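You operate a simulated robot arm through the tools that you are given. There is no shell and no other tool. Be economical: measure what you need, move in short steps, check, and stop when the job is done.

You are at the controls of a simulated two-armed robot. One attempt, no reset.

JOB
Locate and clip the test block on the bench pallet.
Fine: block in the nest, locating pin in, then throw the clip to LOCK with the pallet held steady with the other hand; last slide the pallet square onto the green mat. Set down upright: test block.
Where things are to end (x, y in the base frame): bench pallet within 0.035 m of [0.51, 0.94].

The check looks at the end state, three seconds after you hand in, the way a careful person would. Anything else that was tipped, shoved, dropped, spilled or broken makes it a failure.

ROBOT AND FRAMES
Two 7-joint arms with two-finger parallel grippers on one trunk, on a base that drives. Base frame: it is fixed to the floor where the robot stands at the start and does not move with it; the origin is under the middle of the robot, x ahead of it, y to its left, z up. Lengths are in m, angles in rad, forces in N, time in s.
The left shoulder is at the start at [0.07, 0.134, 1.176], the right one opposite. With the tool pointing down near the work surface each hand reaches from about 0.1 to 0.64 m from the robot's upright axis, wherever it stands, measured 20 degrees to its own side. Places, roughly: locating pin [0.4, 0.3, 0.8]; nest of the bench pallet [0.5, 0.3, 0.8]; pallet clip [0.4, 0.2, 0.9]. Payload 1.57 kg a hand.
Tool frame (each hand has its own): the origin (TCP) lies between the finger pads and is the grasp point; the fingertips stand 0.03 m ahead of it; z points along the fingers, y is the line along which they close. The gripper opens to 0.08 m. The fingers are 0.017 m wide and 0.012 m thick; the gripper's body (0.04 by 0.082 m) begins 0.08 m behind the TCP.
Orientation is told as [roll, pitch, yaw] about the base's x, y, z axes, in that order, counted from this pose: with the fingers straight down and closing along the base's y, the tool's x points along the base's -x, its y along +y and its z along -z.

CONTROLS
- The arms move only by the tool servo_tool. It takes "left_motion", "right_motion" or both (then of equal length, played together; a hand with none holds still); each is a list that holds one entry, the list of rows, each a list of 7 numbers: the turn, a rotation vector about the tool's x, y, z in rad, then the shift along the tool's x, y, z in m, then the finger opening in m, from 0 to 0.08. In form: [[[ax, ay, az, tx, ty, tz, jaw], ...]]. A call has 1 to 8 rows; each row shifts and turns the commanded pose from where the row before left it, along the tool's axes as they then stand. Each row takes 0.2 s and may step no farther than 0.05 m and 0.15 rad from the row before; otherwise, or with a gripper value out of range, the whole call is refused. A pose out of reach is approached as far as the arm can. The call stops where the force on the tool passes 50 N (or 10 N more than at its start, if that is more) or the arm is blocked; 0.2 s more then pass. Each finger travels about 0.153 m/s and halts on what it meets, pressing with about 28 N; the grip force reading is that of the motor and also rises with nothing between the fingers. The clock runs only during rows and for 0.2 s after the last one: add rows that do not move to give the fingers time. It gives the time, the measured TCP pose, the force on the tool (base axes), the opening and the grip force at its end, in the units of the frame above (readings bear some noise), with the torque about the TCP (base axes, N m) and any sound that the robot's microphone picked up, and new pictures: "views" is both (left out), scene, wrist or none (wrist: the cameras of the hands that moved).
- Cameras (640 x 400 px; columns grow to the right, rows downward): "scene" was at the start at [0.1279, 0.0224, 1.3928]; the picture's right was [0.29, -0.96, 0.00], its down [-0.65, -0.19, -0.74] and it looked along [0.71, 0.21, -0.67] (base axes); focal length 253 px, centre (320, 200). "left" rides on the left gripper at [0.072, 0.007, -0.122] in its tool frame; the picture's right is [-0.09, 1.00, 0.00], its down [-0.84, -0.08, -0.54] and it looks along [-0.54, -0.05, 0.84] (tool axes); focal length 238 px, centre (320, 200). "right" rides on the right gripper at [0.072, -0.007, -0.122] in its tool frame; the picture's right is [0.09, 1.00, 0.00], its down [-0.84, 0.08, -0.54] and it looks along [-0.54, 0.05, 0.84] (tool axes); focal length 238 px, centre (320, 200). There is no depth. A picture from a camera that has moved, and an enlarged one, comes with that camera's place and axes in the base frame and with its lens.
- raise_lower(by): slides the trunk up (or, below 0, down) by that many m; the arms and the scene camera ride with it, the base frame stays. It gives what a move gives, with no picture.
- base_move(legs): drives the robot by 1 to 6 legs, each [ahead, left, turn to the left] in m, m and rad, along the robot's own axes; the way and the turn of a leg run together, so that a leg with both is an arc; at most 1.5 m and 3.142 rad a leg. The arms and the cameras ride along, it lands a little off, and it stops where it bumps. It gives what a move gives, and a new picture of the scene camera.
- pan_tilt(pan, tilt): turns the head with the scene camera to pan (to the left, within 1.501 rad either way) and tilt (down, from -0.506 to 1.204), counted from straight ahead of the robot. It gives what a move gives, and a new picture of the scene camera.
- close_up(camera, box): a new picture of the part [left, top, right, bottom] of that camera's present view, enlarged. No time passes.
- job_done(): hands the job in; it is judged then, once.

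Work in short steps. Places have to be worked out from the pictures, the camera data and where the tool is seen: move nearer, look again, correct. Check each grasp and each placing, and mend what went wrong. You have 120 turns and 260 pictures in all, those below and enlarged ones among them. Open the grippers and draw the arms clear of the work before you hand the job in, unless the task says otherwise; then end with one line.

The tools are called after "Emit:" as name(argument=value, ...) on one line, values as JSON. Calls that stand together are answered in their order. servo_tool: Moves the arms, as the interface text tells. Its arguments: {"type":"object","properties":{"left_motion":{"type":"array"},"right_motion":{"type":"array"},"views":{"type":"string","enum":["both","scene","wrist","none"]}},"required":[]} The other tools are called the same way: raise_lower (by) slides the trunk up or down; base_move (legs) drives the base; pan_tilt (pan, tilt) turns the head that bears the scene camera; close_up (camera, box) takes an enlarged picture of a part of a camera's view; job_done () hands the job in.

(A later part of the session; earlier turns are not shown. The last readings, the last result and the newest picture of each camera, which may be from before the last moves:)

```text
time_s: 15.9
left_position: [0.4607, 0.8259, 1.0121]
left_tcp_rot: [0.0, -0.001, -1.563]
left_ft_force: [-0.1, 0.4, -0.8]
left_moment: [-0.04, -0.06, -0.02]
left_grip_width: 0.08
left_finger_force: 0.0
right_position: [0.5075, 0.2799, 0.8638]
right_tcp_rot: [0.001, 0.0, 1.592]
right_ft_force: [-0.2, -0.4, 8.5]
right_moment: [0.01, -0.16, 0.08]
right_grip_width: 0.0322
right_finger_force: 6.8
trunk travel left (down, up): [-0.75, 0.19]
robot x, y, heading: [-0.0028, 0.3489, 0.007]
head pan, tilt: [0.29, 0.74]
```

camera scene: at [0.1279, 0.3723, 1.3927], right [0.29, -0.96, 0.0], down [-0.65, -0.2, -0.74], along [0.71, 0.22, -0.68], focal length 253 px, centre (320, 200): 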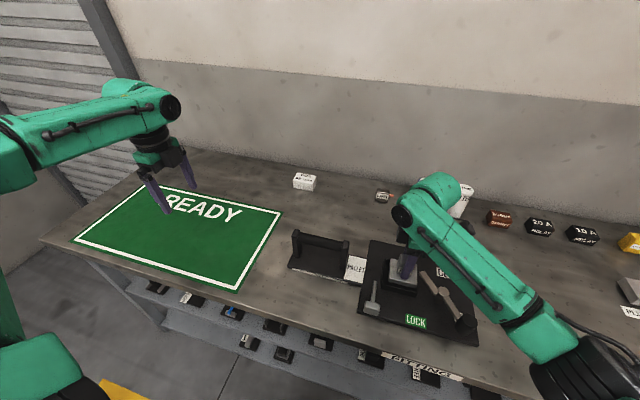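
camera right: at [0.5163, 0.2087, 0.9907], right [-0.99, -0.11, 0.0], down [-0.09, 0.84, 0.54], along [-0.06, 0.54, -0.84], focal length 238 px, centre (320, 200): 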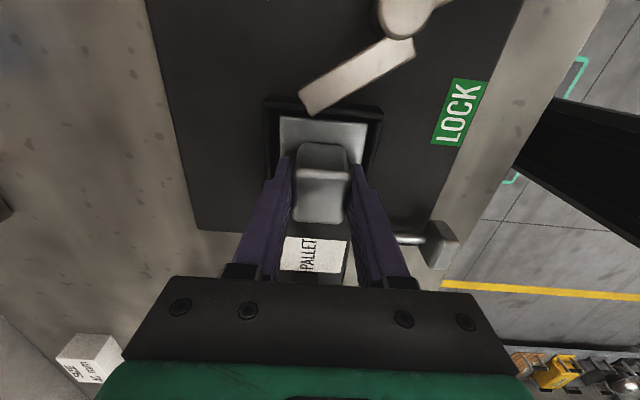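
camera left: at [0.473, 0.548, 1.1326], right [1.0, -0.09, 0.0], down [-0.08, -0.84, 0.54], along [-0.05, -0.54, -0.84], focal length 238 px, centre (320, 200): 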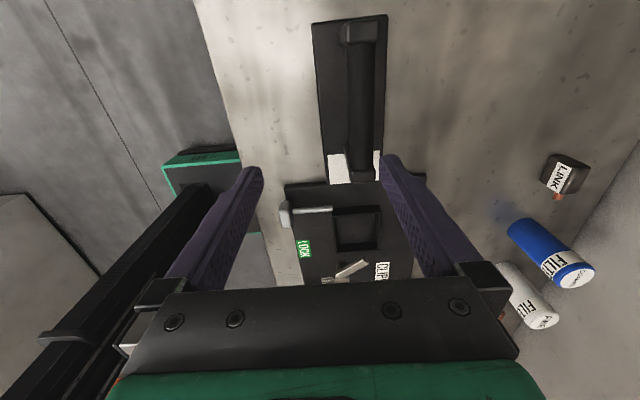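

Seated (contact force, z≈0.865). Open the fingers and lift clear.

Emit:
servo_tool(right_motion=[[[0, 0, 0, 0, 0, 0, 0.045], [0, 0, 0, 0, 0, 0, 0.055], [0, 0, 0, 0, 0, -0.03, 0.055], [0, 0, 0, 0, 0, -0.04, 0.055], [0, 0, 0, 0, 0, -0.04, 0.055]]], views="wrist")

Emit:
close_up(camera="scene", box=[350, 225, 490, 345])

Emit:
close_up(camera="right", box=[240, 60, 400, 170])

```text
time_s: 17.1
left_position: [0.4634, 0.8229, 1.0111]
left_tcp_rot: [0.001, 0.0, -1.564]
left_ft_force: [-0.2, -0.2, -0.9]
left_moment: [0.0, -0.01, -0.03]
left_grip_width: 0.08
left_finger_force: 0.1
right_position: [0.5109, 0.2805, 0.9735]
right_tcp_rot: [0.002, -0.001, 1.592]
right_ft_force: [0.3, -0.4, 0.1]
right_moment: [0.0, -0.02, 0.0]
right_grip_width: 0.0554
right_finger_force: 0.1
trunk travel left (down, up): [-0.75, 0.19]
robot x, y, heading: [-0.0033, 0.351, 0.007]
head pan, tilt: [0.29, 0.74]
camera right: at [0.5182, 0.2092, 1.096], right [-0.99, -0.11, 0.0], down [-0.09, 0.84, 0.54], along [-0.06, 0.54, -0.84], focal length 238 px, centre (320, 200)
```

right: 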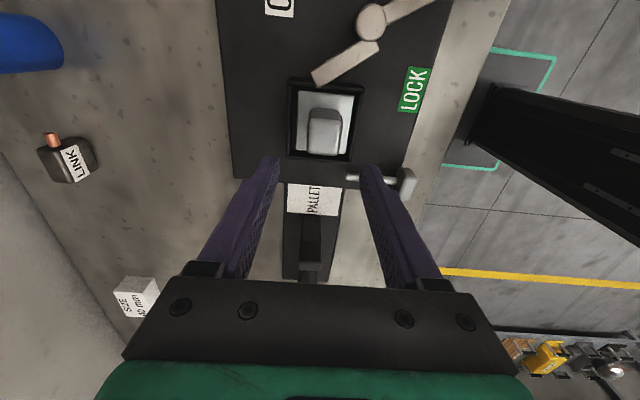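

```text
3.33 times, centred on (420, 285) of scene
camera zoom: at [0.1269, 0.3721, 1.3928], right [0.29, -0.96, 0.0], down [-0.65, -0.2, -0.74], along [0.71, 0.22, -0.67], focal length 842 px, centre (-13, -83)
```

zoom: 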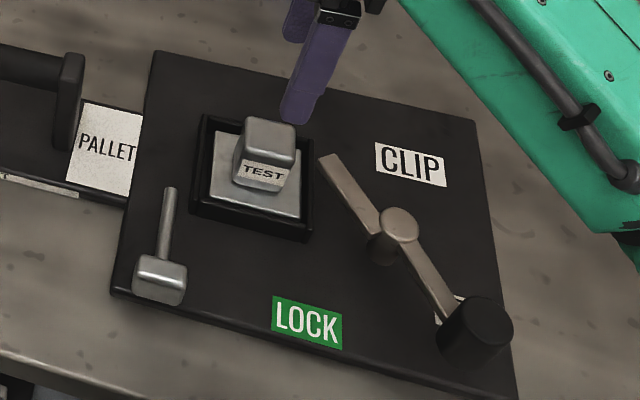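

```text
3.64 times, centred on (320, 115) of right
camera zoom: at [0.5182, 0.2092, 1.096], right [-0.99, -0.11, 0.0], down [-0.09, 0.84, 0.54], along [-0.06, 0.54, -0.84], focal length 867 px, centre (320, 509)
```

zoom: 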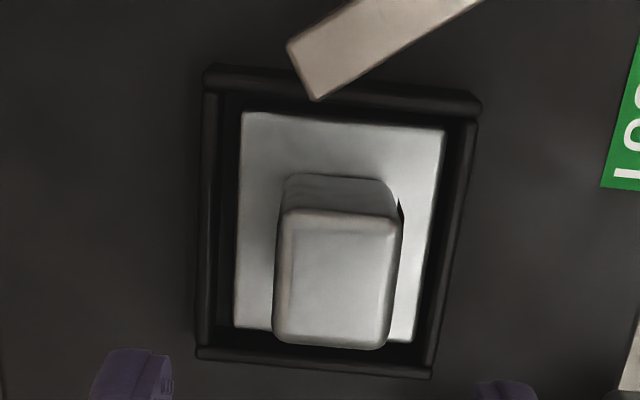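

Block is squarely seated. Now bring the left hand over the handle bar (≈0.51,0.50,z≈0.885) and the right hand behind the pin head.

Emit:
servo_tool(left_motion=[[[0, 0, 0, -0.041, 0.006, 0, 0.08], [0, 0, 0, -0.041, 0.006, 0, 0.08], [0, 0, 0, -0.041, 0.006, 0, 0.08], [0, 0, 0, -0.041, 0.006, 0, 0.08], [0, 0, 0, -0.041, 0.006, 0, 0.08], [0, 0, 0, -0.041, 0.006, 0, 0.08], [0, 0, 0, -0.041, 0.006, 0, 0.08], [0, 0, 0, -0.041, 0.006, 0, 0.08]]], right_motion=[[[0, 0, 0, -0.0075, 0.0175, 0, 0.04], [0, 0, 0, -0.0075, 0.0175, 0, 0.02], [0, 0, 0, -0.0075, 0.0175, 0, 0.0], [0, 0, 0, -0.0075, 0.0175, 0, 0.0], [0, 0, 0, -0.0075, 0.0175, 0, 0.0], [0, 0, 0, -0.0075, 0.0175, 0, 0.0], [0, 0, 0, -0.0075, 0.0175, 0, 0.0], [0, 0, 0, -0.0075, 0.0175, 0, 0.0]]])

```text
time_s: 18.9
left_position: [0.5149, 0.497, 1.0104]
left_tcp_rot: [0.001, -0.001, -1.564]
left_ft_force: [-0.3, 0.1, -0.3]
left_moment: [-0.01, 0.0, -0.03]
left_grip_width: 0.08
left_finger_force: 0.2
right_position: [0.3692, 0.3381, 0.9721]
right_tcp_rot: [0.0, 0.0, 1.59]
right_ft_force: [0.2, -0.7, 0.0]
right_moment: [0.02, 0.01, 0.01]
right_grip_width: 0.0
right_finger_force: 20.9
trunk travel left (down, up): [-0.75, 0.19]
robot x, y, heading: [-0.0007, 0.3475, 0.008]
head pan, tilt: [0.29, 0.74]
camera scene: at [0.1277, 0.3716, 1.3928], right [0.29, -0.96, 0.0], down [-0.65, -0.2, -0.74], along [0.71, 0.22, -0.68], focal length 253 px, centre (320, 200)
camera right: at [0.3769, 0.2675, 1.094], right [-0.99, -0.11, 0.0], down [-0.09, 0.84, 0.54], along [-0.06, 0.54, -0.84], focal length 238 px, centre (320, 200)
camera left: at [0.5225, 0.57, 1.1329], right [1.0, -0.08, 0.0], down [-0.07, -0.84, 0.54], along [-0.05, -0.54, -0.84], focal length 238 px, centre (320, 200)
```

scene: 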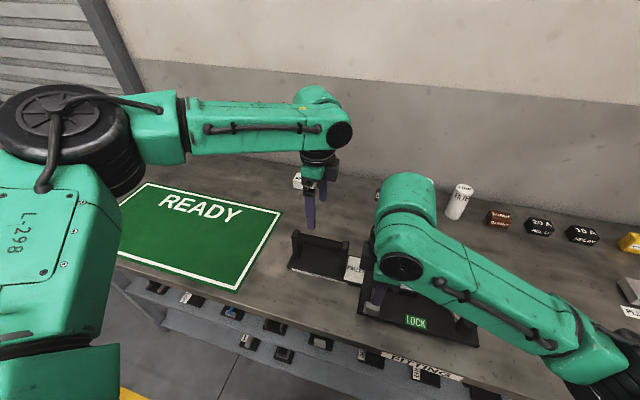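
right: 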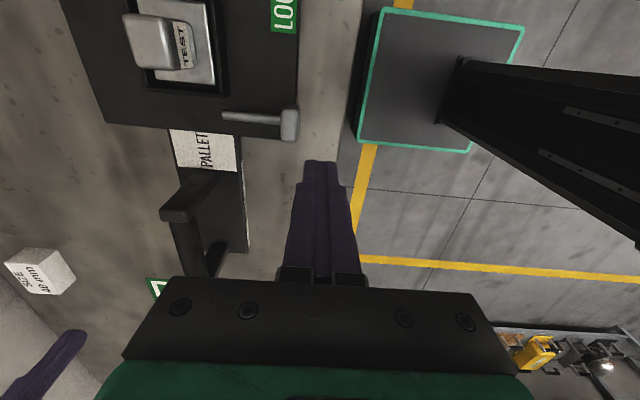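
left: 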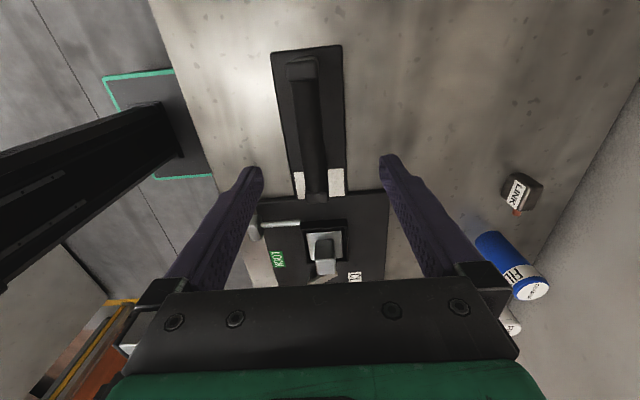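

Bar is at x≈0.504, y 0.42–0.55. Left descends and grips the bar while the right lowers behind the pin head.

Emit:
servo_tool(left_motion=[[[0, 0, 0, -0.01, -0.011, 0.02, 0.08], [0, 0, 0, 0, 0, 0.03, 0.08], [0, 0, 0, 0, 0, 0.03, 0.08], [0, 0, 0, 0, 0, 0.03, 0.08], [0, 0, 0, 0, 0, 0.016, 0.08], [0, 0, 0, 0, 0, 0, 0.04], [0, 0, 0, 0, 0, 0, 0.01], [0, 0, 0, 0, 0, 0, 0.01]]], right_motion=[[[0, 0, 0, 0, 0, 0.02, 0], [0, 0, 0, 0, 0, 0.03, 0], [0, 0, 0, 0, 0, 0.03, 0], [0, 0, 0, 0, 0, 0.02, 0], [0, 0, 0, 0, 0, 0.018, 0], [0, 0, 0, 0, 0, 0, 0], [0, 0, 0, 0, 0, 0, 0], [0, 0, 0, 0, 0, 0, 0]]])

Emit:
close_up(camera="right", box=[200, 60, 400, 200])

```text
time_s: 20.7
left_position: [0.4837, 0.505, 0.8965]
left_tcp_rot: [0.001, -0.001, -1.562]
left_ft_force: [3.2, 1.9, 1.0]
left_moment: [0.1, -0.02, 0.67]
left_grip_width: 0.0261
left_finger_force: 28.2
left hand out of reach, approached as far as the arm can: row 3, 4, 5
right_position: [0.369, 0.3371, 0.8533]
right_tcp_rot: [0.001, 0.0, 1.591]
right_ft_force: [0.1, 0.0, 0.6]
right_moment: [0.02, -0.02, 0.02]
right_grip_width: 0.0
right_finger_force: 21.3
trunk travel left (down, up): [-0.75, 0.19]
robot x, y, heading: [-0.0006, 0.3485, -0.001]
head pan, tilt: [0.29, 0.74]
camera scene: at [0.1276, 0.3726, 1.3928], right [0.29, -0.96, 0.0], down [-0.65, -0.2, -0.74], along [0.71, 0.21, -0.68], focal length 253 px, centre (320, 200)
camera right: at [0.3767, 0.2674, 0.977], right [-0.99, -0.11, 0.0], down [-0.09, 0.84, 0.54], along [-0.06, 0.54, -0.84], focal length 238 px, centre (320, 200)
camera left: at [0.4896, 0.579, 1.0195], right [1.0, -0.08, 0.0], down [-0.07, -0.84, 0.54], along [-0.04, -0.54, -0.84], focal length 238 px, centre (320, 200)
```

scene: 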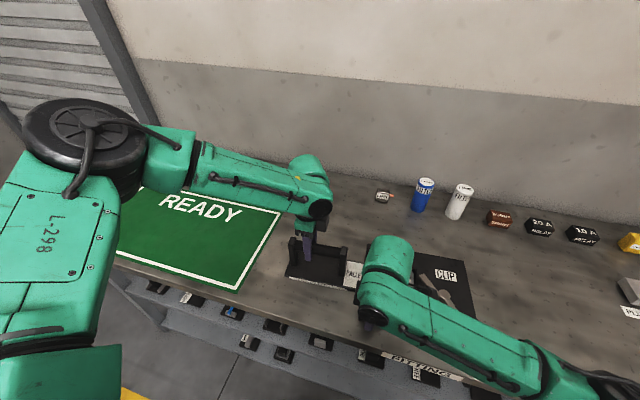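
right: 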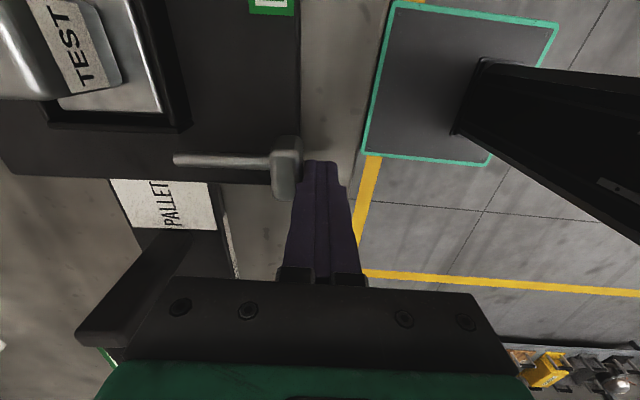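
left: 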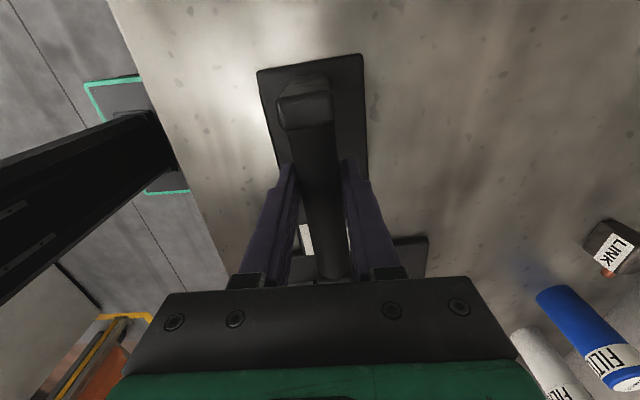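

```text
2.86 times, centred on (300, 130) of right
camera zoom: at [0.3767, 0.2674, 0.977], right [-0.99, -0.11, 0.0], down [-0.09, 0.84, 0.54], along [-0.06, 0.54, -0.84], focal length 681 px, centre (377, 400)
```

zoom: 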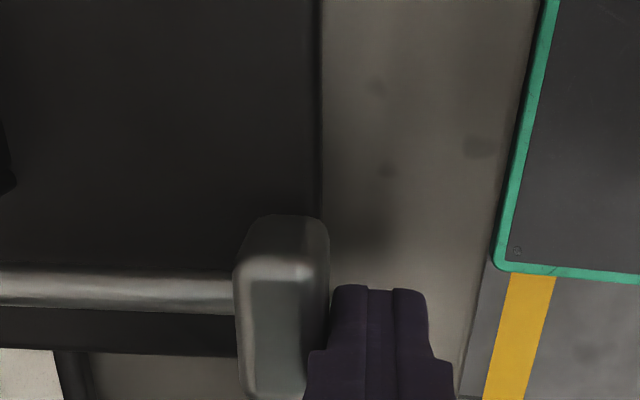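

The left arm ran out of reach and pulled the handle ~2 cm toward me. I release, raise both hands, and will lower the trunk to gain reach.

Emit:
servo_tool(left_motion=[[[0, 0, 0, 0, 0, 0, 0.05], [0, 0, 0, 0, 0, 0, 0.08], [0, 0, 0, 0, 0, -0.03, 0.08], [0, 0, 0, 0, 0, -0.03, 0.08], [0, 0, 0, 0, 0, -0.03, 0.08], [0, 0, 0, 0, 0, -0.04, 0.08]]], right_motion=[[[0, 0, 0, 0, 0, 0, 0], [0, 0, 0, 0, 0, 0, 0], [0, 0, 0, 0, 0, -0.03, 0], [0, 0, 0, 0, 0, -0.03, 0], [0, 0, 0, 0, 0, -0.03, 0], [0, 0, 0, 0, 0, -0.03, 0]]])

Emit:
close_up(camera="right", box=[60, 0, 320, 200])

Emit:
close_up(camera="left", box=[200, 30, 440, 290])

```text
time_s: 22.1
left_position: [0.4803, 0.5025, 1.0265]
left_tcp_rot: [-0.001, 0.002, -1.56]
left_ft_force: [-0.4, -0.6, 0.9]
left_moment: [0.02, 0.02, 0.02]
left_grip_width: 0.08
left_finger_force: 0.1
right_position: [0.3663, 0.3352, 0.975]
right_tcp_rot: [-0.001, -0.002, 1.59]
right_ft_force: [0.0, -0.1, 0.0]
right_moment: [0.0, -0.02, 0.03]
right_grip_width: 0.0001
right_finger_force: 21.1
trunk travel left (down, up): [-0.75, 0.19]
robot x, y, heading: [0.0001, 0.3489, 0.004]
head pan, tilt: [0.29, 0.74]
camera scene: at [0.1251, 0.3715, 1.3929], right [0.29, -0.96, 0.0], down [-0.64, -0.2, -0.74], along [0.71, 0.22, -0.67], focal length 253 px, centre (320, 200)
camera right: at [0.374, 0.2638, 1.0981], right [-0.99, -0.11, 0.0], down [-0.09, 0.84, 0.54], along [-0.06, 0.54, -0.84], focal length 238 px, centre (320, 200)
camera left: at [0.4875, 0.5753, 1.1488], right [1.0, -0.08, 0.0], down [-0.07, -0.84, 0.54], along [-0.05, -0.54, -0.84], focal length 238 px, centre (320, 200)
```

scene: 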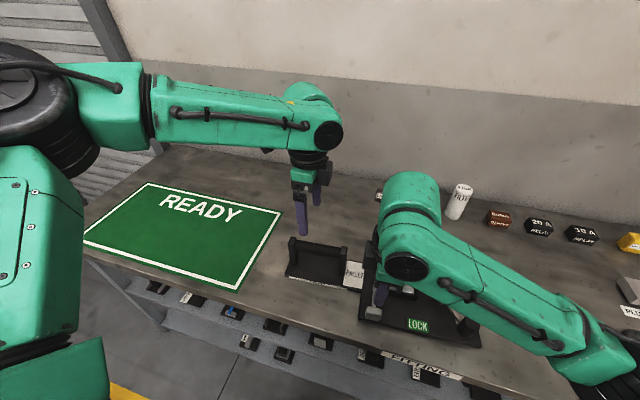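
right: 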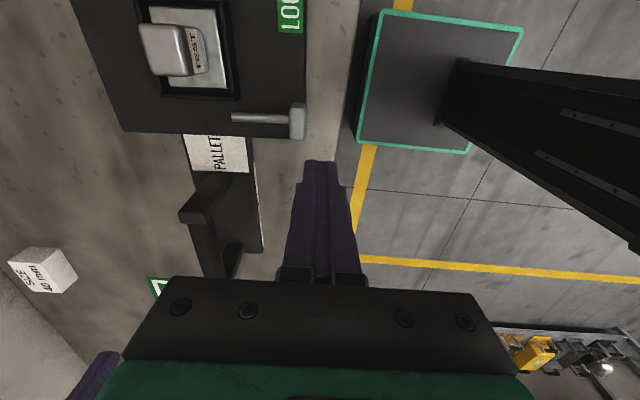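
left: 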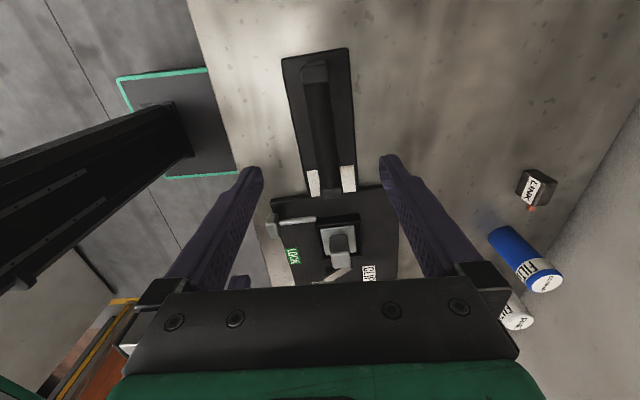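

```text
2.00 times, centred on (190, 100) of right
camera zoom: at [0.374, 0.2638, 1.0981], right [-0.99, -0.11, 0.0], down [-0.09, 0.84, 0.54], along [-0.06, 0.54, -0.84], focal length 477 px, centre (580, 400)
```

zoom: 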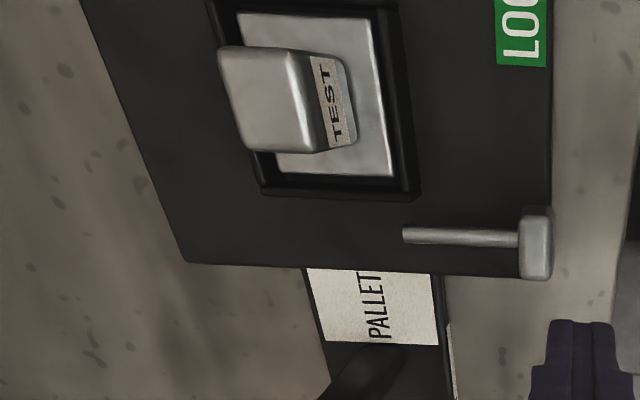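

```text
1.54 times, centred on (320, 160) of left
camera zoom: at [0.4875, 0.5753, 1.1488], right [1.0, -0.08, 0.0], down [-0.07, -0.84, 0.54], along [-0.05, -0.54, -0.84], focal length 367 px, centre (320, 262)
```

zoom: 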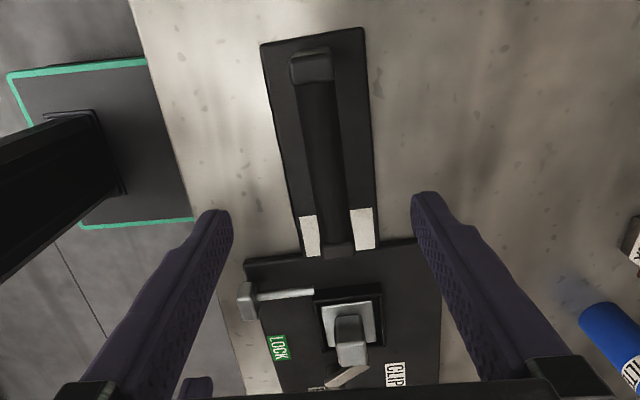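

Pallet yawed slightly (~+0.05), block still seated. Lower the trunk 0.12 m.

Emit:
raise_lower(by=-0.12)

Emit:
servo_tool(left_motion=[[[0, 0, 0, 0, 0, 0, 0.08]]], right_motion=[[[0, 0, 0, 0, 0, -0.02, 0]]])

Emit:
close_up(camera="left", box=[220, 30, 420, 290])

```text
time_s: 23.6
left_position: [0.4832, 0.5026, 0.9057]
left_tcp_rot: [0.002, 0.0, -1.563]
left_ft_force: [0.4, -0.7, -0.5]
left_moment: [0.01, -0.05, 0.0]
left_grip_width: 0.08
left_finger_force: 0.0
right_position: [0.3684, 0.3347, 0.8553]
right_tcp_rot: [-0.001, -0.001, 1.59]
right_ft_force: [-0.2, 0.2, -0.3]
right_moment: [-0.01, 0.0, -0.01]
right_grip_width: 0.0
right_finger_force: 21.2
trunk travel left (down, up): [-0.63, 0.31]
robot x, y, heading: [0.0005, 0.3486, 0.003]
head pan, tilt: [0.29, 0.74]
```

```text
time_s: 24.0
left_position: [0.483, 0.5034, 0.9051]
left_tcp_rot: [-0.001, 0.0, -1.564]
left_ft_force: [0.2, -1.1, -0.3]
left_moment: [0.0, 0.05, 0.01]
left_grip_width: 0.0799
left_finger_force: 0.0
right_position: [0.367, 0.3353, 0.8746]
right_tcp_rot: [0.002, 0.001, 1.59]
right_ft_force: [-0.6, 0.3, -0.6]
right_moment: [-0.01, -0.01, -0.03]
right_grip_width: 0.0
right_finger_force: 21.3
trunk travel left (down, up): [-0.63, 0.31]
robot x, y, heading: [-0.0021, 0.3541, 0.002]
head pan, tilt: [0.29, 0.74]
camera scene: at [0.1267, 0.3722, 1.2729], right [0.29, -0.96, 0.0], down [-0.65, -0.2, -0.74], along [0.71, 0.22, -0.67], focal length 253 px, centre (320, 200)
camera right: at [0.3747, 0.2647, 0.9977], right [-0.99, -0.11, 0.0], down [-0.09, 0.84, 0.54], along [-0.06, 0.54, -0.84], focal length 238 px, centre (320, 200)
camera left: at [0.4889, 0.5759, 1.0279], right [1.0, -0.08, 0.0], down [-0.07, -0.84, 0.54], along [-0.05, -0.54, -0.84], focal length 238 px, centre (320, 200)
```

scene: 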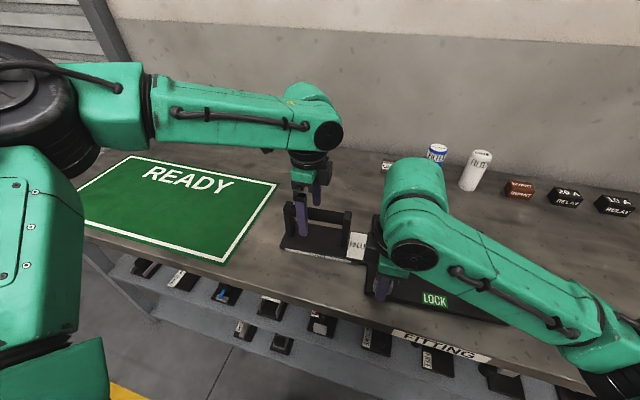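
right: 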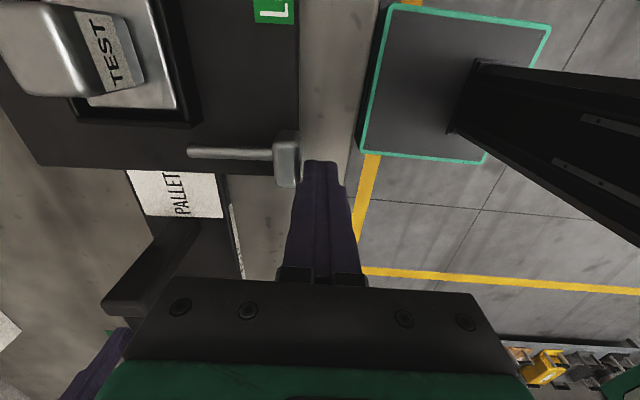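
left: 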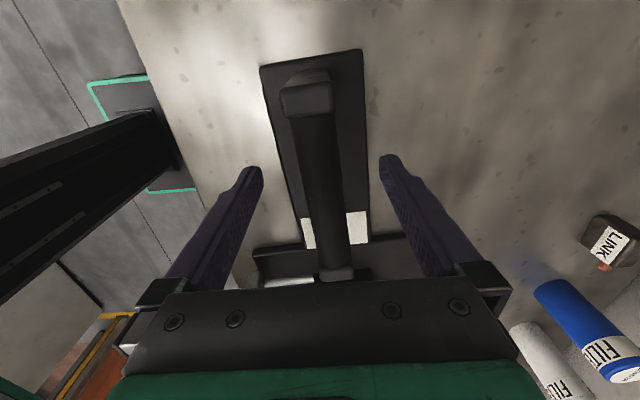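

```text
1.54 times, centred on (320, 160) of left
camera zoom: at [0.4889, 0.5759, 1.0279], right [1.0, -0.08, 0.0], down [-0.07, -0.84, 0.54], along [-0.05, -0.54, -0.84], focal length 367 px, centre (320, 262)
```

zoom: 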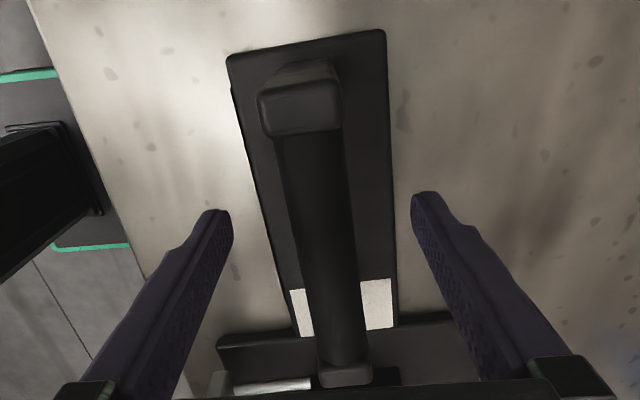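

Bar is centred. Descend, align yaw and grip the bar.

Emit:
servo_tool(left_motion=[[[0, 0, -0.035, 0, 0, 0.01, 0.08], [0, 0, 0, 0, 0, 0.009, 0.08], [0, 0, 0, 0, 0, 0, 0.05], [0, 0, 0, 0, 0, 0, 0.02], [0, 0, 0, 0, 0, 0, 0.01], [0, 0, 0, 0, 0, 0, 0.01]]], views="wrist")

```text
time_s: 25.4
left_position: [0.4833, 0.5031, 0.8861]
left_tcp_rot: [0.0, 0.001, -1.526]
left_ft_force: [0.2, -0.8, -0.2]
left_moment: [-0.15, -0.09, 0.6]
left_grip_width: 0.0257
left_finger_force: 28.4
right_position: [0.3671, 0.3344, 0.8756]
right_tcp_rot: [-0.001, 0.001, 1.589]
right_ft_force: [-0.8, 0.2, 0.2]
right_moment: [-0.01, 0.02, 0.05]
right_grip_width: 0.0
right_finger_force: 21.0
trunk travel left (down, up): [-0.63, 0.31]
robot x, y, heading: [-0.0016, 0.3478, 0.002]
head pan, tilt: [0.29, 0.74]
camera left: at [0.4865, 0.5761, 1.0082], right [1.0, -0.05, 0.0], down [-0.04, -0.84, 0.54], along [-0.03, -0.54, -0.84], focal length 238 px, centre (320, 200)
```

left: 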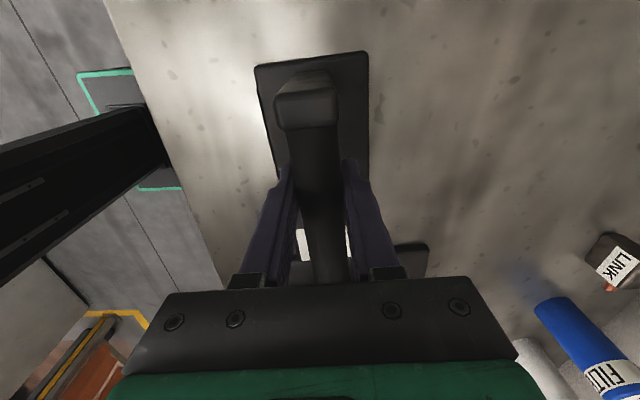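

Handle held. Now step back slightly with the right, lower behind the pin head, then push in +x in small steps.

Emit:
servo_tool(right_motion=[[[0, 0, 0, 0, 0.01, 0, 0], [0, 0, 0, 0, 0, 0.022, 0], [0, 0, 0, 0, -0.005, 0, 0], [0, 0, 0, 0, -0.005, 0, 0], [0, 0, 0, 0, -0.003, 0, 0], [0, 0, 0, 0, 0, 0, 0]]], views="wrist")

Emit:
close_up(camera="right", box=[160, 60, 400, 230])

```text
time_s: 26.8
left_position: [0.4822, 0.5023, 0.8856]
left_tcp_rot: [0.001, 0.0, -1.53]
left_ft_force: [0.2, -0.5, 0.3]
left_moment: [0.02, -0.04, 0.45]
left_grip_width: 0.0261
left_finger_force: 28.4
right_position: [0.3719, 0.334, 0.8519]
right_tcp_rot: [0.0, -0.001, 1.591]
right_ft_force: [-0.3, -0.5, -0.6]
right_moment: [-0.02, -0.03, 0.0]
right_grip_width: 0.0
right_finger_force: 21.3
trunk travel left (down, up): [-0.63, 0.31]
robot x, y, heading: [-0.0001, 0.3503, 0.003]
head pan, tilt: [0.29, 0.74]
camera right: at [0.3783, 0.2632, 0.9738], right [-0.99, -0.11, 0.0], down [-0.09, 0.84, 0.54], along [-0.06, 0.54, -0.84], focal length 238 px, centre (320, 200)
```

right: 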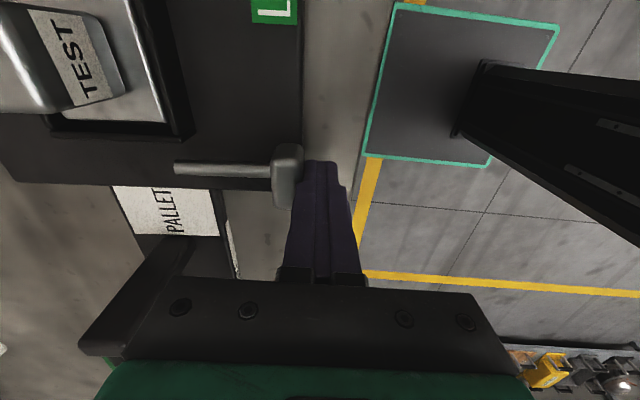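

```text
2.35 times, centred on (280, 145) of right
camera zoom: at [0.3783, 0.2632, 0.9738], right [-0.99, -0.11, 0.0], down [-0.09, 0.84, 0.54], along [-0.06, 0.54, -0.84], focal length 561 px, centre (414, 329)
```

zoom: 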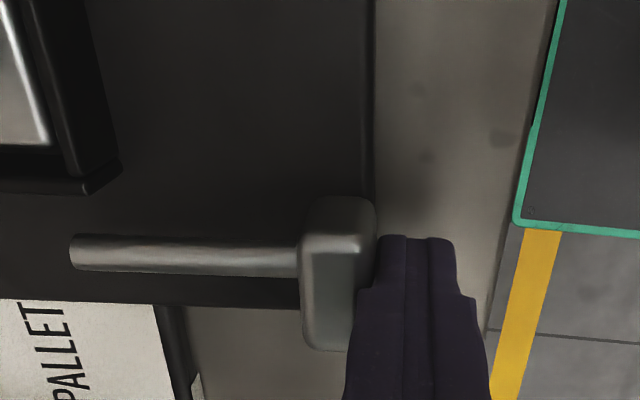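

Fingers just short of the head. Push +x in small steps and watch the force.

Emit:
servo_tool(right_motion=[[[0, 0, 0, 0, -0.004, 0, 0], [0, 0, 0, 0, -0.004, 0, 0], [0, 0, 0, 0, -0.004, 0, 0], [0, 0, 0, 0, 0, 0, 0]]], views="wrist")

Emit:
close_up(camera="right", box=[160, 60, 400, 230])

```text
time_s: 27.8
left_position: [0.4838, 0.5021, 0.8855]
left_tcp_rot: [0.001, -0.001, -1.528]
left_ft_force: [-0.6, -0.2, 0.6]
left_moment: [-0.1, -0.06, 0.48]
left_grip_width: 0.026
left_finger_force: 28.4
right_position: [0.3809, 0.3341, 0.8525]
right_tcp_rot: [0.0, -0.001, 1.59]
right_ft_force: [0.0, 0.2, 0.7]
right_moment: [0.0, -0.02, -0.01]
right_grip_width: 0.0001
right_finger_force: 21.2
trunk travel left (down, up): [-0.63, 0.31]
robot x, y, heading: [-0.0017, 0.3494, 0.012]
head pan, tilt: [0.29, 0.74]
camera right: at [0.3894, 0.2624, 0.9749], right [-0.99, -0.11, 0.0], down [-0.09, 0.84, 0.54], along [-0.06, 0.54, -0.84], focal length 238 px, centre (320, 200)
```

right: 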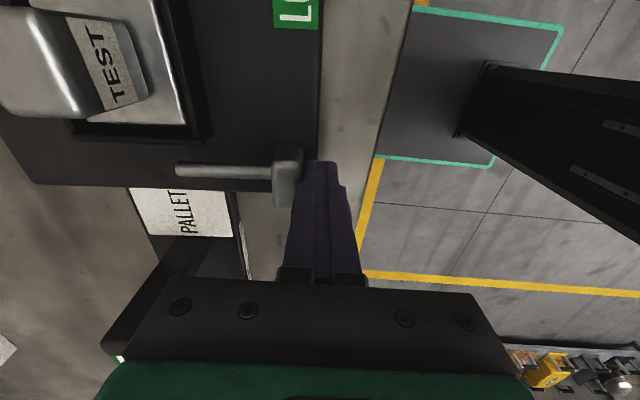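

```text
2.35 times, centred on (280, 145) of right
camera zoom: at [0.3894, 0.2624, 0.9749], right [-0.99, -0.11, 0.0], down [-0.09, 0.84, 0.54], along [-0.06, 0.54, -0.84], focal length 561 px, centre (414, 329)
```

zoom: 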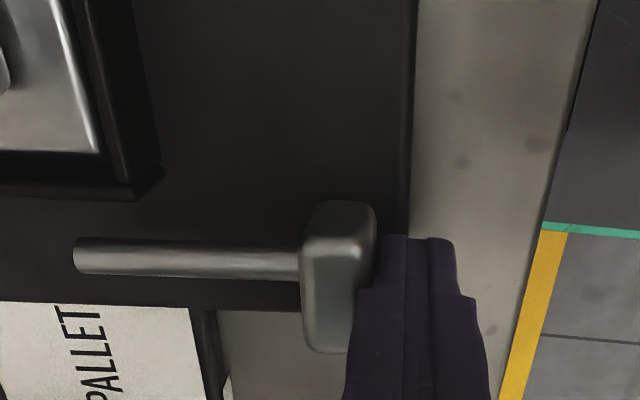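

The pin slides straight in. Continue pushing until it stops.

Emit:
servo_tool(right_motion=[[[0, 0, 0, 0, -0.005, 0, 0], [0, 0, 0, 0, -0.005, 0, 0], [0, 0, 0, 0, -0.005, 0, 0], [0, 0, 0, 0, 0, 0, 0]]], views="wrist")

Emit:
close_up(camera="right", box=[160, 60, 400, 230])

```text
time_s: 28.8
left_position: [0.4825, 0.502, 0.8871]
left_tcp_rot: [-0.001, 0.0, -1.529]
left_ft_force: [-0.3, -1.0, -0.3]
left_moment: [-0.08, -0.02, 0.54]
left_grip_width: 0.0259
left_finger_force: 28.1
right_position: [0.3978, 0.3358, 0.8537]
right_tcp_rot: [-0.001, 0.001, 1.59]
right_ft_force: [-0.9, 0.0, 0.5]
right_moment: [0.0, 0.01, 0.01]
right_grip_width: 0.0
right_finger_force: 21.3
trunk travel left (down, up): [-0.63, 0.31]
robot x, y, heading: [-0.0006, 0.3478, 0.008]
head pan, tilt: [0.29, 0.74]
camera right: at [0.4049, 0.2639, 0.9756], right [-0.99, -0.11, 0.0], down [-0.09, 0.84, 0.54], along [-0.06, 0.54, -0.84], focal length 238 px, centre (320, 200)
```

right: 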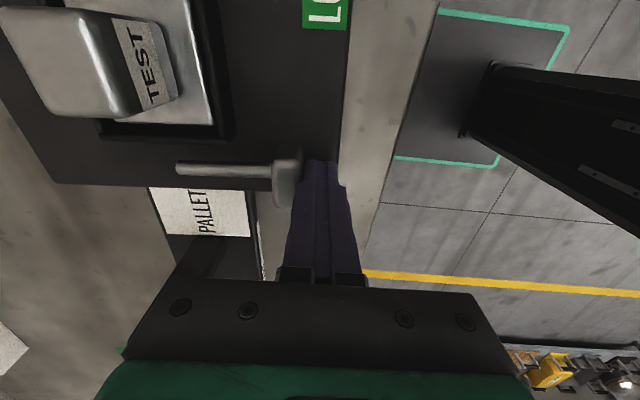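

```text
2.35 times, centred on (280, 145) of right
camera zoom: at [0.4049, 0.2639, 0.9756], right [-0.99, -0.11, 0.0], down [-0.09, 0.84, 0.54], along [-0.06, 0.54, -0.84], focal length 561 px, centre (414, 329)
```

zoom: 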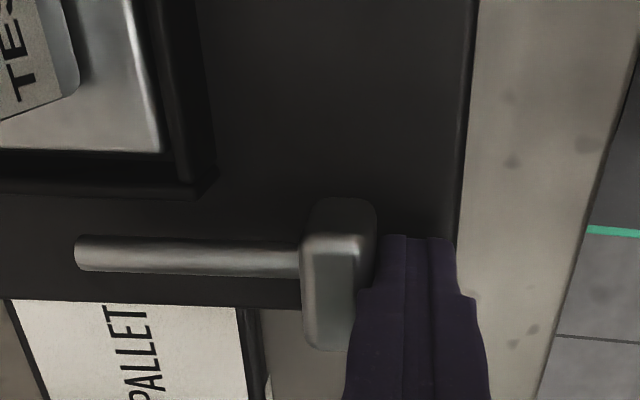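

Still sliding freely; push on.

Emit:
servo_tool(right_motion=[[[0, 0, 0, 0, -0.005, 0, 0], [0, 0, 0, 0, -0.005, 0, 0], [0, 0, 0, 0, -0.005, 0, 0], [0, 0, 0, 0, 0, 0, 0]]], views="wrist")

Emit:
close_up(camera="right", box=[160, 60, 400, 230])

```text
time_s: 29.8
left_position: [0.482, 0.5032, 0.8862]
left_tcp_rot: [0.001, 0.001, -1.528]
left_ft_force: [-0.1, -0.1, 1.2]
left_moment: [-0.01, 0.01, 0.48]
left_grip_width: 0.0257
left_finger_force: 28.2
right_position: [0.4128, 0.3355, 0.8534]
right_tcp_rot: [0.001, 0.001, 1.592]
right_ft_force: [-0.6, -0.1, -1.2]
right_moment: [0.0, 0.02, 0.04]
right_grip_width: 0.0
right_finger_force: 21.5
trunk travel left (down, up): [-0.63, 0.31]
robot x, y, heading: [-0.0025, 0.35, 0.008]
head pan, tilt: [0.29, 0.74]
camera right: at [0.4196, 0.2649, 0.9759], right [-0.99, -0.11, 0.0], down [-0.09, 0.84, 0.54], along [-0.06, 0.54, -0.84], focal length 238 px, centre (320, 200)
```

right: 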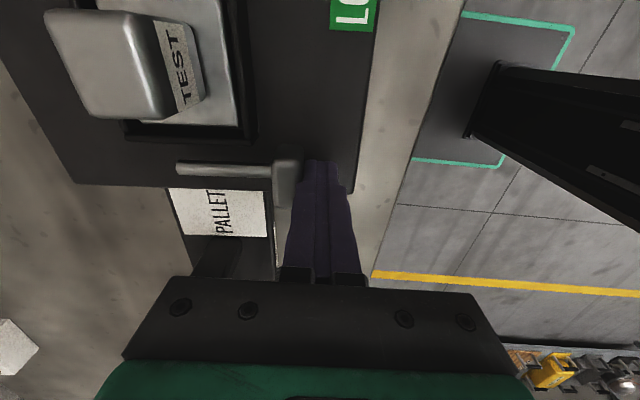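

```text
2.35 times, centred on (280, 145) of right
camera zoom: at [0.4196, 0.2649, 0.9759], right [-0.99, -0.11, 0.0], down [-0.09, 0.84, 0.54], along [-0.06, 0.54, -0.84], focal length 561 px, centre (414, 329)
```

zoom: 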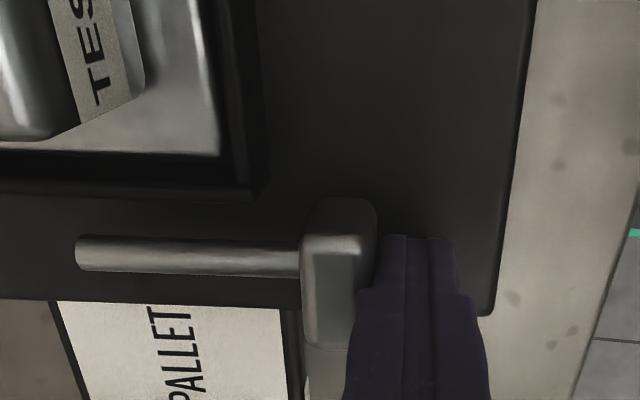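

Continue pushing; no stop yet.

Emit:
servo_tool(right_motion=[[[0, 0, 0, 0, -0.005, 0, 0], [0, 0, 0, 0, -0.005, 0, 0], [0, 0, 0, 0, 0, 0, 0]]], views="wrist")

Emit:
close_up(camera="right", box=[160, 60, 400, 230])

Emit:
close_up(camera="scene", box=[340, 220, 480, 340])

```text
time_s: 30.6
left_position: [0.4829, 0.5028, 0.8859]
left_tcp_rot: [0.0, 0.001, -1.526]
left_ft_force: [2.9, 1.7, -0.6]
left_moment: [-0.06, -0.06, 0.33]
left_grip_width: 0.0257
left_finger_force: 28.4
right_position: [0.4222, 0.3372, 0.853]
right_tcp_rot: [0.002, 0.001, 1.59]
right_ft_force: [-4.0, -2.1, -1.2]
right_moment: [-0.05, 0.12, 0.0]
right_grip_width: 0.0
right_finger_force: 21.2
trunk travel left (down, up): [-0.63, 0.31]
robot x, y, heading: [0.0014, 0.3463, 0.006]
head pan, tilt: [0.29, 0.74]
camera right: at [0.4302, 0.2653, 0.9757], right [-0.99, -0.11, 0.0], down [-0.09, 0.84, 0.54], along [-0.06, 0.54, -0.84], focal length 238 px, centre (320, 200)
```

right: 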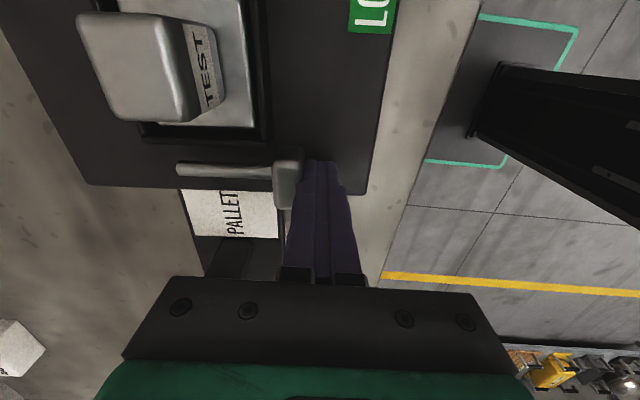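

```text
2.35 times, centred on (280, 145) of right
camera zoom: at [0.4302, 0.2653, 0.9757], right [-0.99, -0.11, 0.0], down [-0.09, 0.84, 0.54], along [-0.06, 0.54, -0.84], focal length 561 px, centre (414, 329)
```

zoom: 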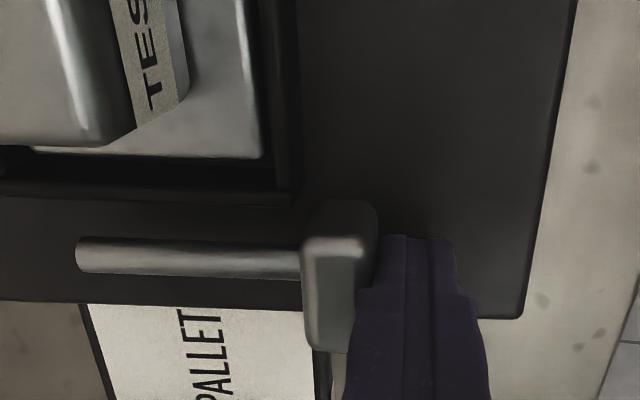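

```text
3.33 times, centred on (410, 280) of scene
camera zoom: at [0.1271, 0.3718, 1.2728], right [0.29, -0.96, 0.0], down [-0.65, -0.2, -0.74], along [0.71, 0.22, -0.68], focal length 842 px, centre (20, -67)
```

zoom: 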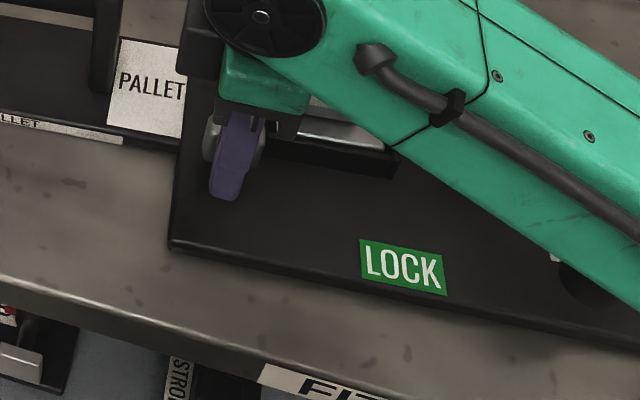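

Force is rising (−4 N, reacted at the left hand): likely the stop. Push 4 mm more to confirm.

Emit:
servo_tool(right_motion=[[[0, 0, 0, 0, -0.003, 0, 0], [0, 0, 0, 0, -0.003, 0, 0], [0, 0, 0, 0, 0, 0, 0]]], views="none")

Emit:
close_up(camera="right", box=[160, 60, 400, 230])

```text
time_s: 31.4
left_position: [0.4829, 0.5037, 0.8863]
left_tcp_rot: [0.002, -0.001, -1.525]
left_ft_force: [15.3, 9.6, -0.5]
left_moment: [-0.12, 0.0, 1.09]
left_grip_width: 0.0264
left_finger_force: 27.7
right_position: [0.4282, 0.337, 0.8527]
right_tcp_rot: [0.004, 0.003, 1.589]
right_ft_force: [-19.9, -9.2, 0.4]
right_moment: [-0.13, 0.11, 0.08]
right_grip_width: 0.0003
right_finger_force: 21.1
trunk travel left (down, up): [-0.63, 0.31]
robot x, y, heading: [0.0004, 0.3533, 0.002]
head pan, tilt: [0.29, 0.74]
```

```text
2.35 times, centred on (280, 145) of right
camera zoom: at [0.4359, 0.2659, 0.9757], right [-0.99, -0.11, 0.0], down [-0.09, 0.84, 0.54], along [-0.06, 0.54, -0.84], focal length 561 px, centre (414, 329)
```

zoom: 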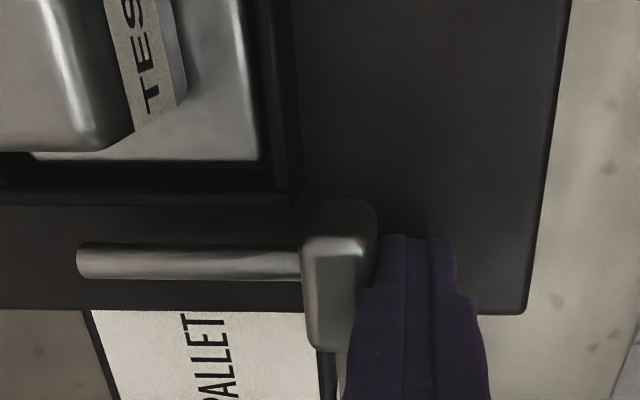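

The pin is at its hard stop (20 N). Back off and raise to look at the pin and clip.

Emit:
servo_tool(right_motion=[[[0, 0, 0, 0, 0.02, 0, 0], [0, 0, 0, 0, 0.02, -0.02, 0], [0, 0, 0, 0.04, 0.01, -0.04, 0], [0, 0, 0, 0.04, 0.01, -0.03, 0], [0, 0, 0, 0.05, 0, 0, 0.04], [0, 0, 0, 0.05, 0, 0, 0.08]]])

Emit:
close_up(camera="scene", box=[340, 180, 560, 340])

```text
refused: row 3 steps farther than a row can; nothing moved
```

```text
2.50 times, centred on (450, 260) of scene
camera zoom: at [0.1269, 0.3728, 1.2728], right [0.29, -0.96, 0.0], down [-0.65, -0.2, -0.74], along [0.71, 0.21, -0.68], focal length 632 px, centre (-5, 50)
```

zoom: 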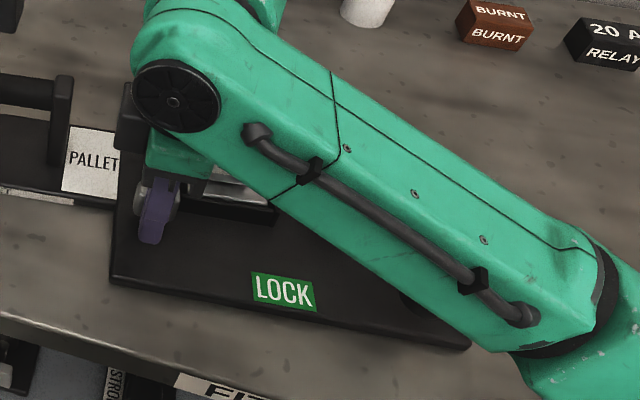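

Smaller steps for the retreat.

Emit:
servo_tool(right_motion=[[[0, 0, 0, 0, 0.02, 0, 0], [0, 0, 0, 0, 0.02, -0.02, 0], [0, 0, 0, 0, 0.01, -0.04, 0], [0, 0, 0, 0.02, 0, -0.04, 0], [0, 0, 0, 0.045, 0, 0, 0.04], [0, 0, 0, 0.045, 0, 0, 0.08], [0, 0, 0, 0.045, 0, 0, 0.08]]])

Emit:
close_up(camera="scene", box=[340, 180, 560, 340])

Emit:
close_up(camera="right", box=[100, 0, 420, 200])

```text
time_s: 33.0
left_position: [0.4822, 0.5026, 0.8865]
left_tcp_rot: [-0.001, 0.001, -1.527]
left_ft_force: [0.8, 0.4, 1.5]
left_moment: [0.23, -0.25, 0.85]
left_grip_width: 0.0263
left_finger_force: 28.0
right_position: [0.383, 0.183, 0.9548]
right_tcp_rot: [0.0, 0.001, 1.592]
right_ft_force: [-0.1, 1.2, 0.0]
right_moment: [-0.01, 0.0, 0.04]
right_grip_width: 0.08
right_finger_force: 0.1
trunk travel left (down, up): [-0.63, 0.31]
robot x, y, heading: [-0.0027, 0.3481, 0.006]
head pan, tilt: [0.29, 0.74]
camera scene: at [0.1264, 0.3721, 1.2728], right [0.29, -0.96, 0.0], down [-0.65, -0.2, -0.74], along [0.71, 0.22, -0.67], focal length 253 px, centre (320, 200)
camera right: at [0.3906, 0.1119, 1.0765], right [-0.99, -0.11, 0.0], down [-0.09, 0.84, 0.54], along [-0.06, 0.54, -0.84], focal length 238 px, centre (320, 200)
```

scene: 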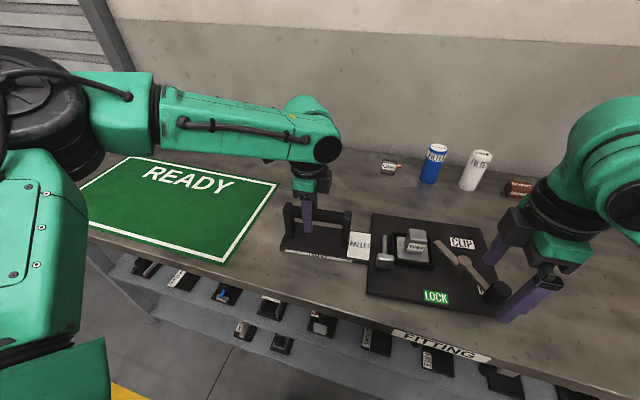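
right: 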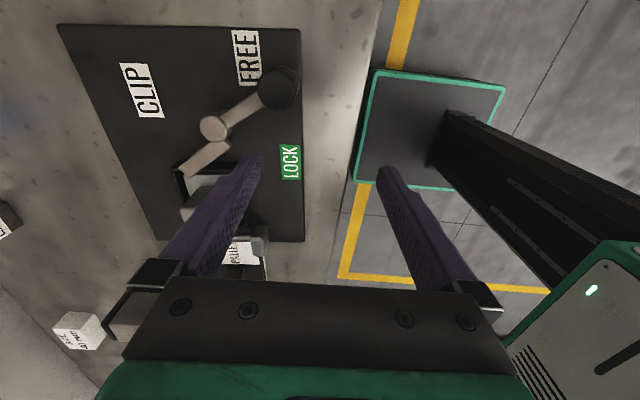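

```text
2.50 times, centred on (450, 260) of scene
camera zoom: at [0.1264, 0.3721, 1.2728], right [0.29, -0.96, 0.0], down [-0.65, -0.2, -0.74], along [0.71, 0.22, -0.67], focal length 632 px, centre (-5, 50)
```

zoom: 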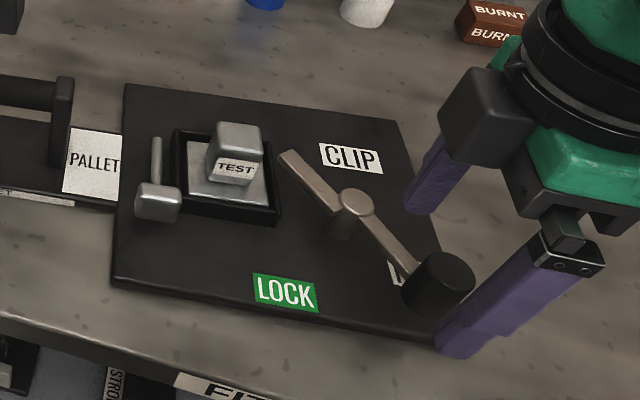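

```text
2.00 times, centred on (260, 100) of right
camera zoom: at [0.3906, 0.1119, 1.0765], right [-0.99, -0.11, 0.0], down [-0.09, 0.84, 0.54], along [-0.06, 0.54, -0.84], focal length 477 px, centre (440, 400)
```

zoom: 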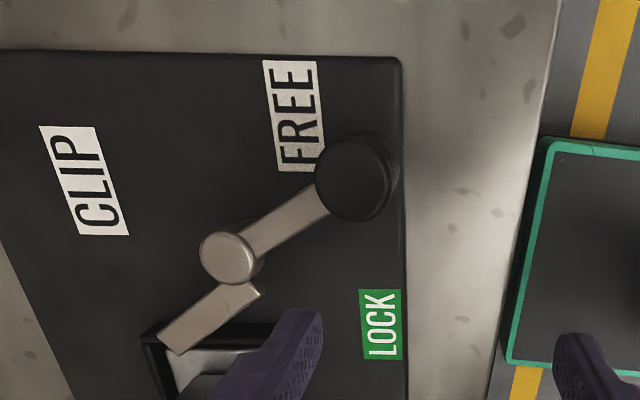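

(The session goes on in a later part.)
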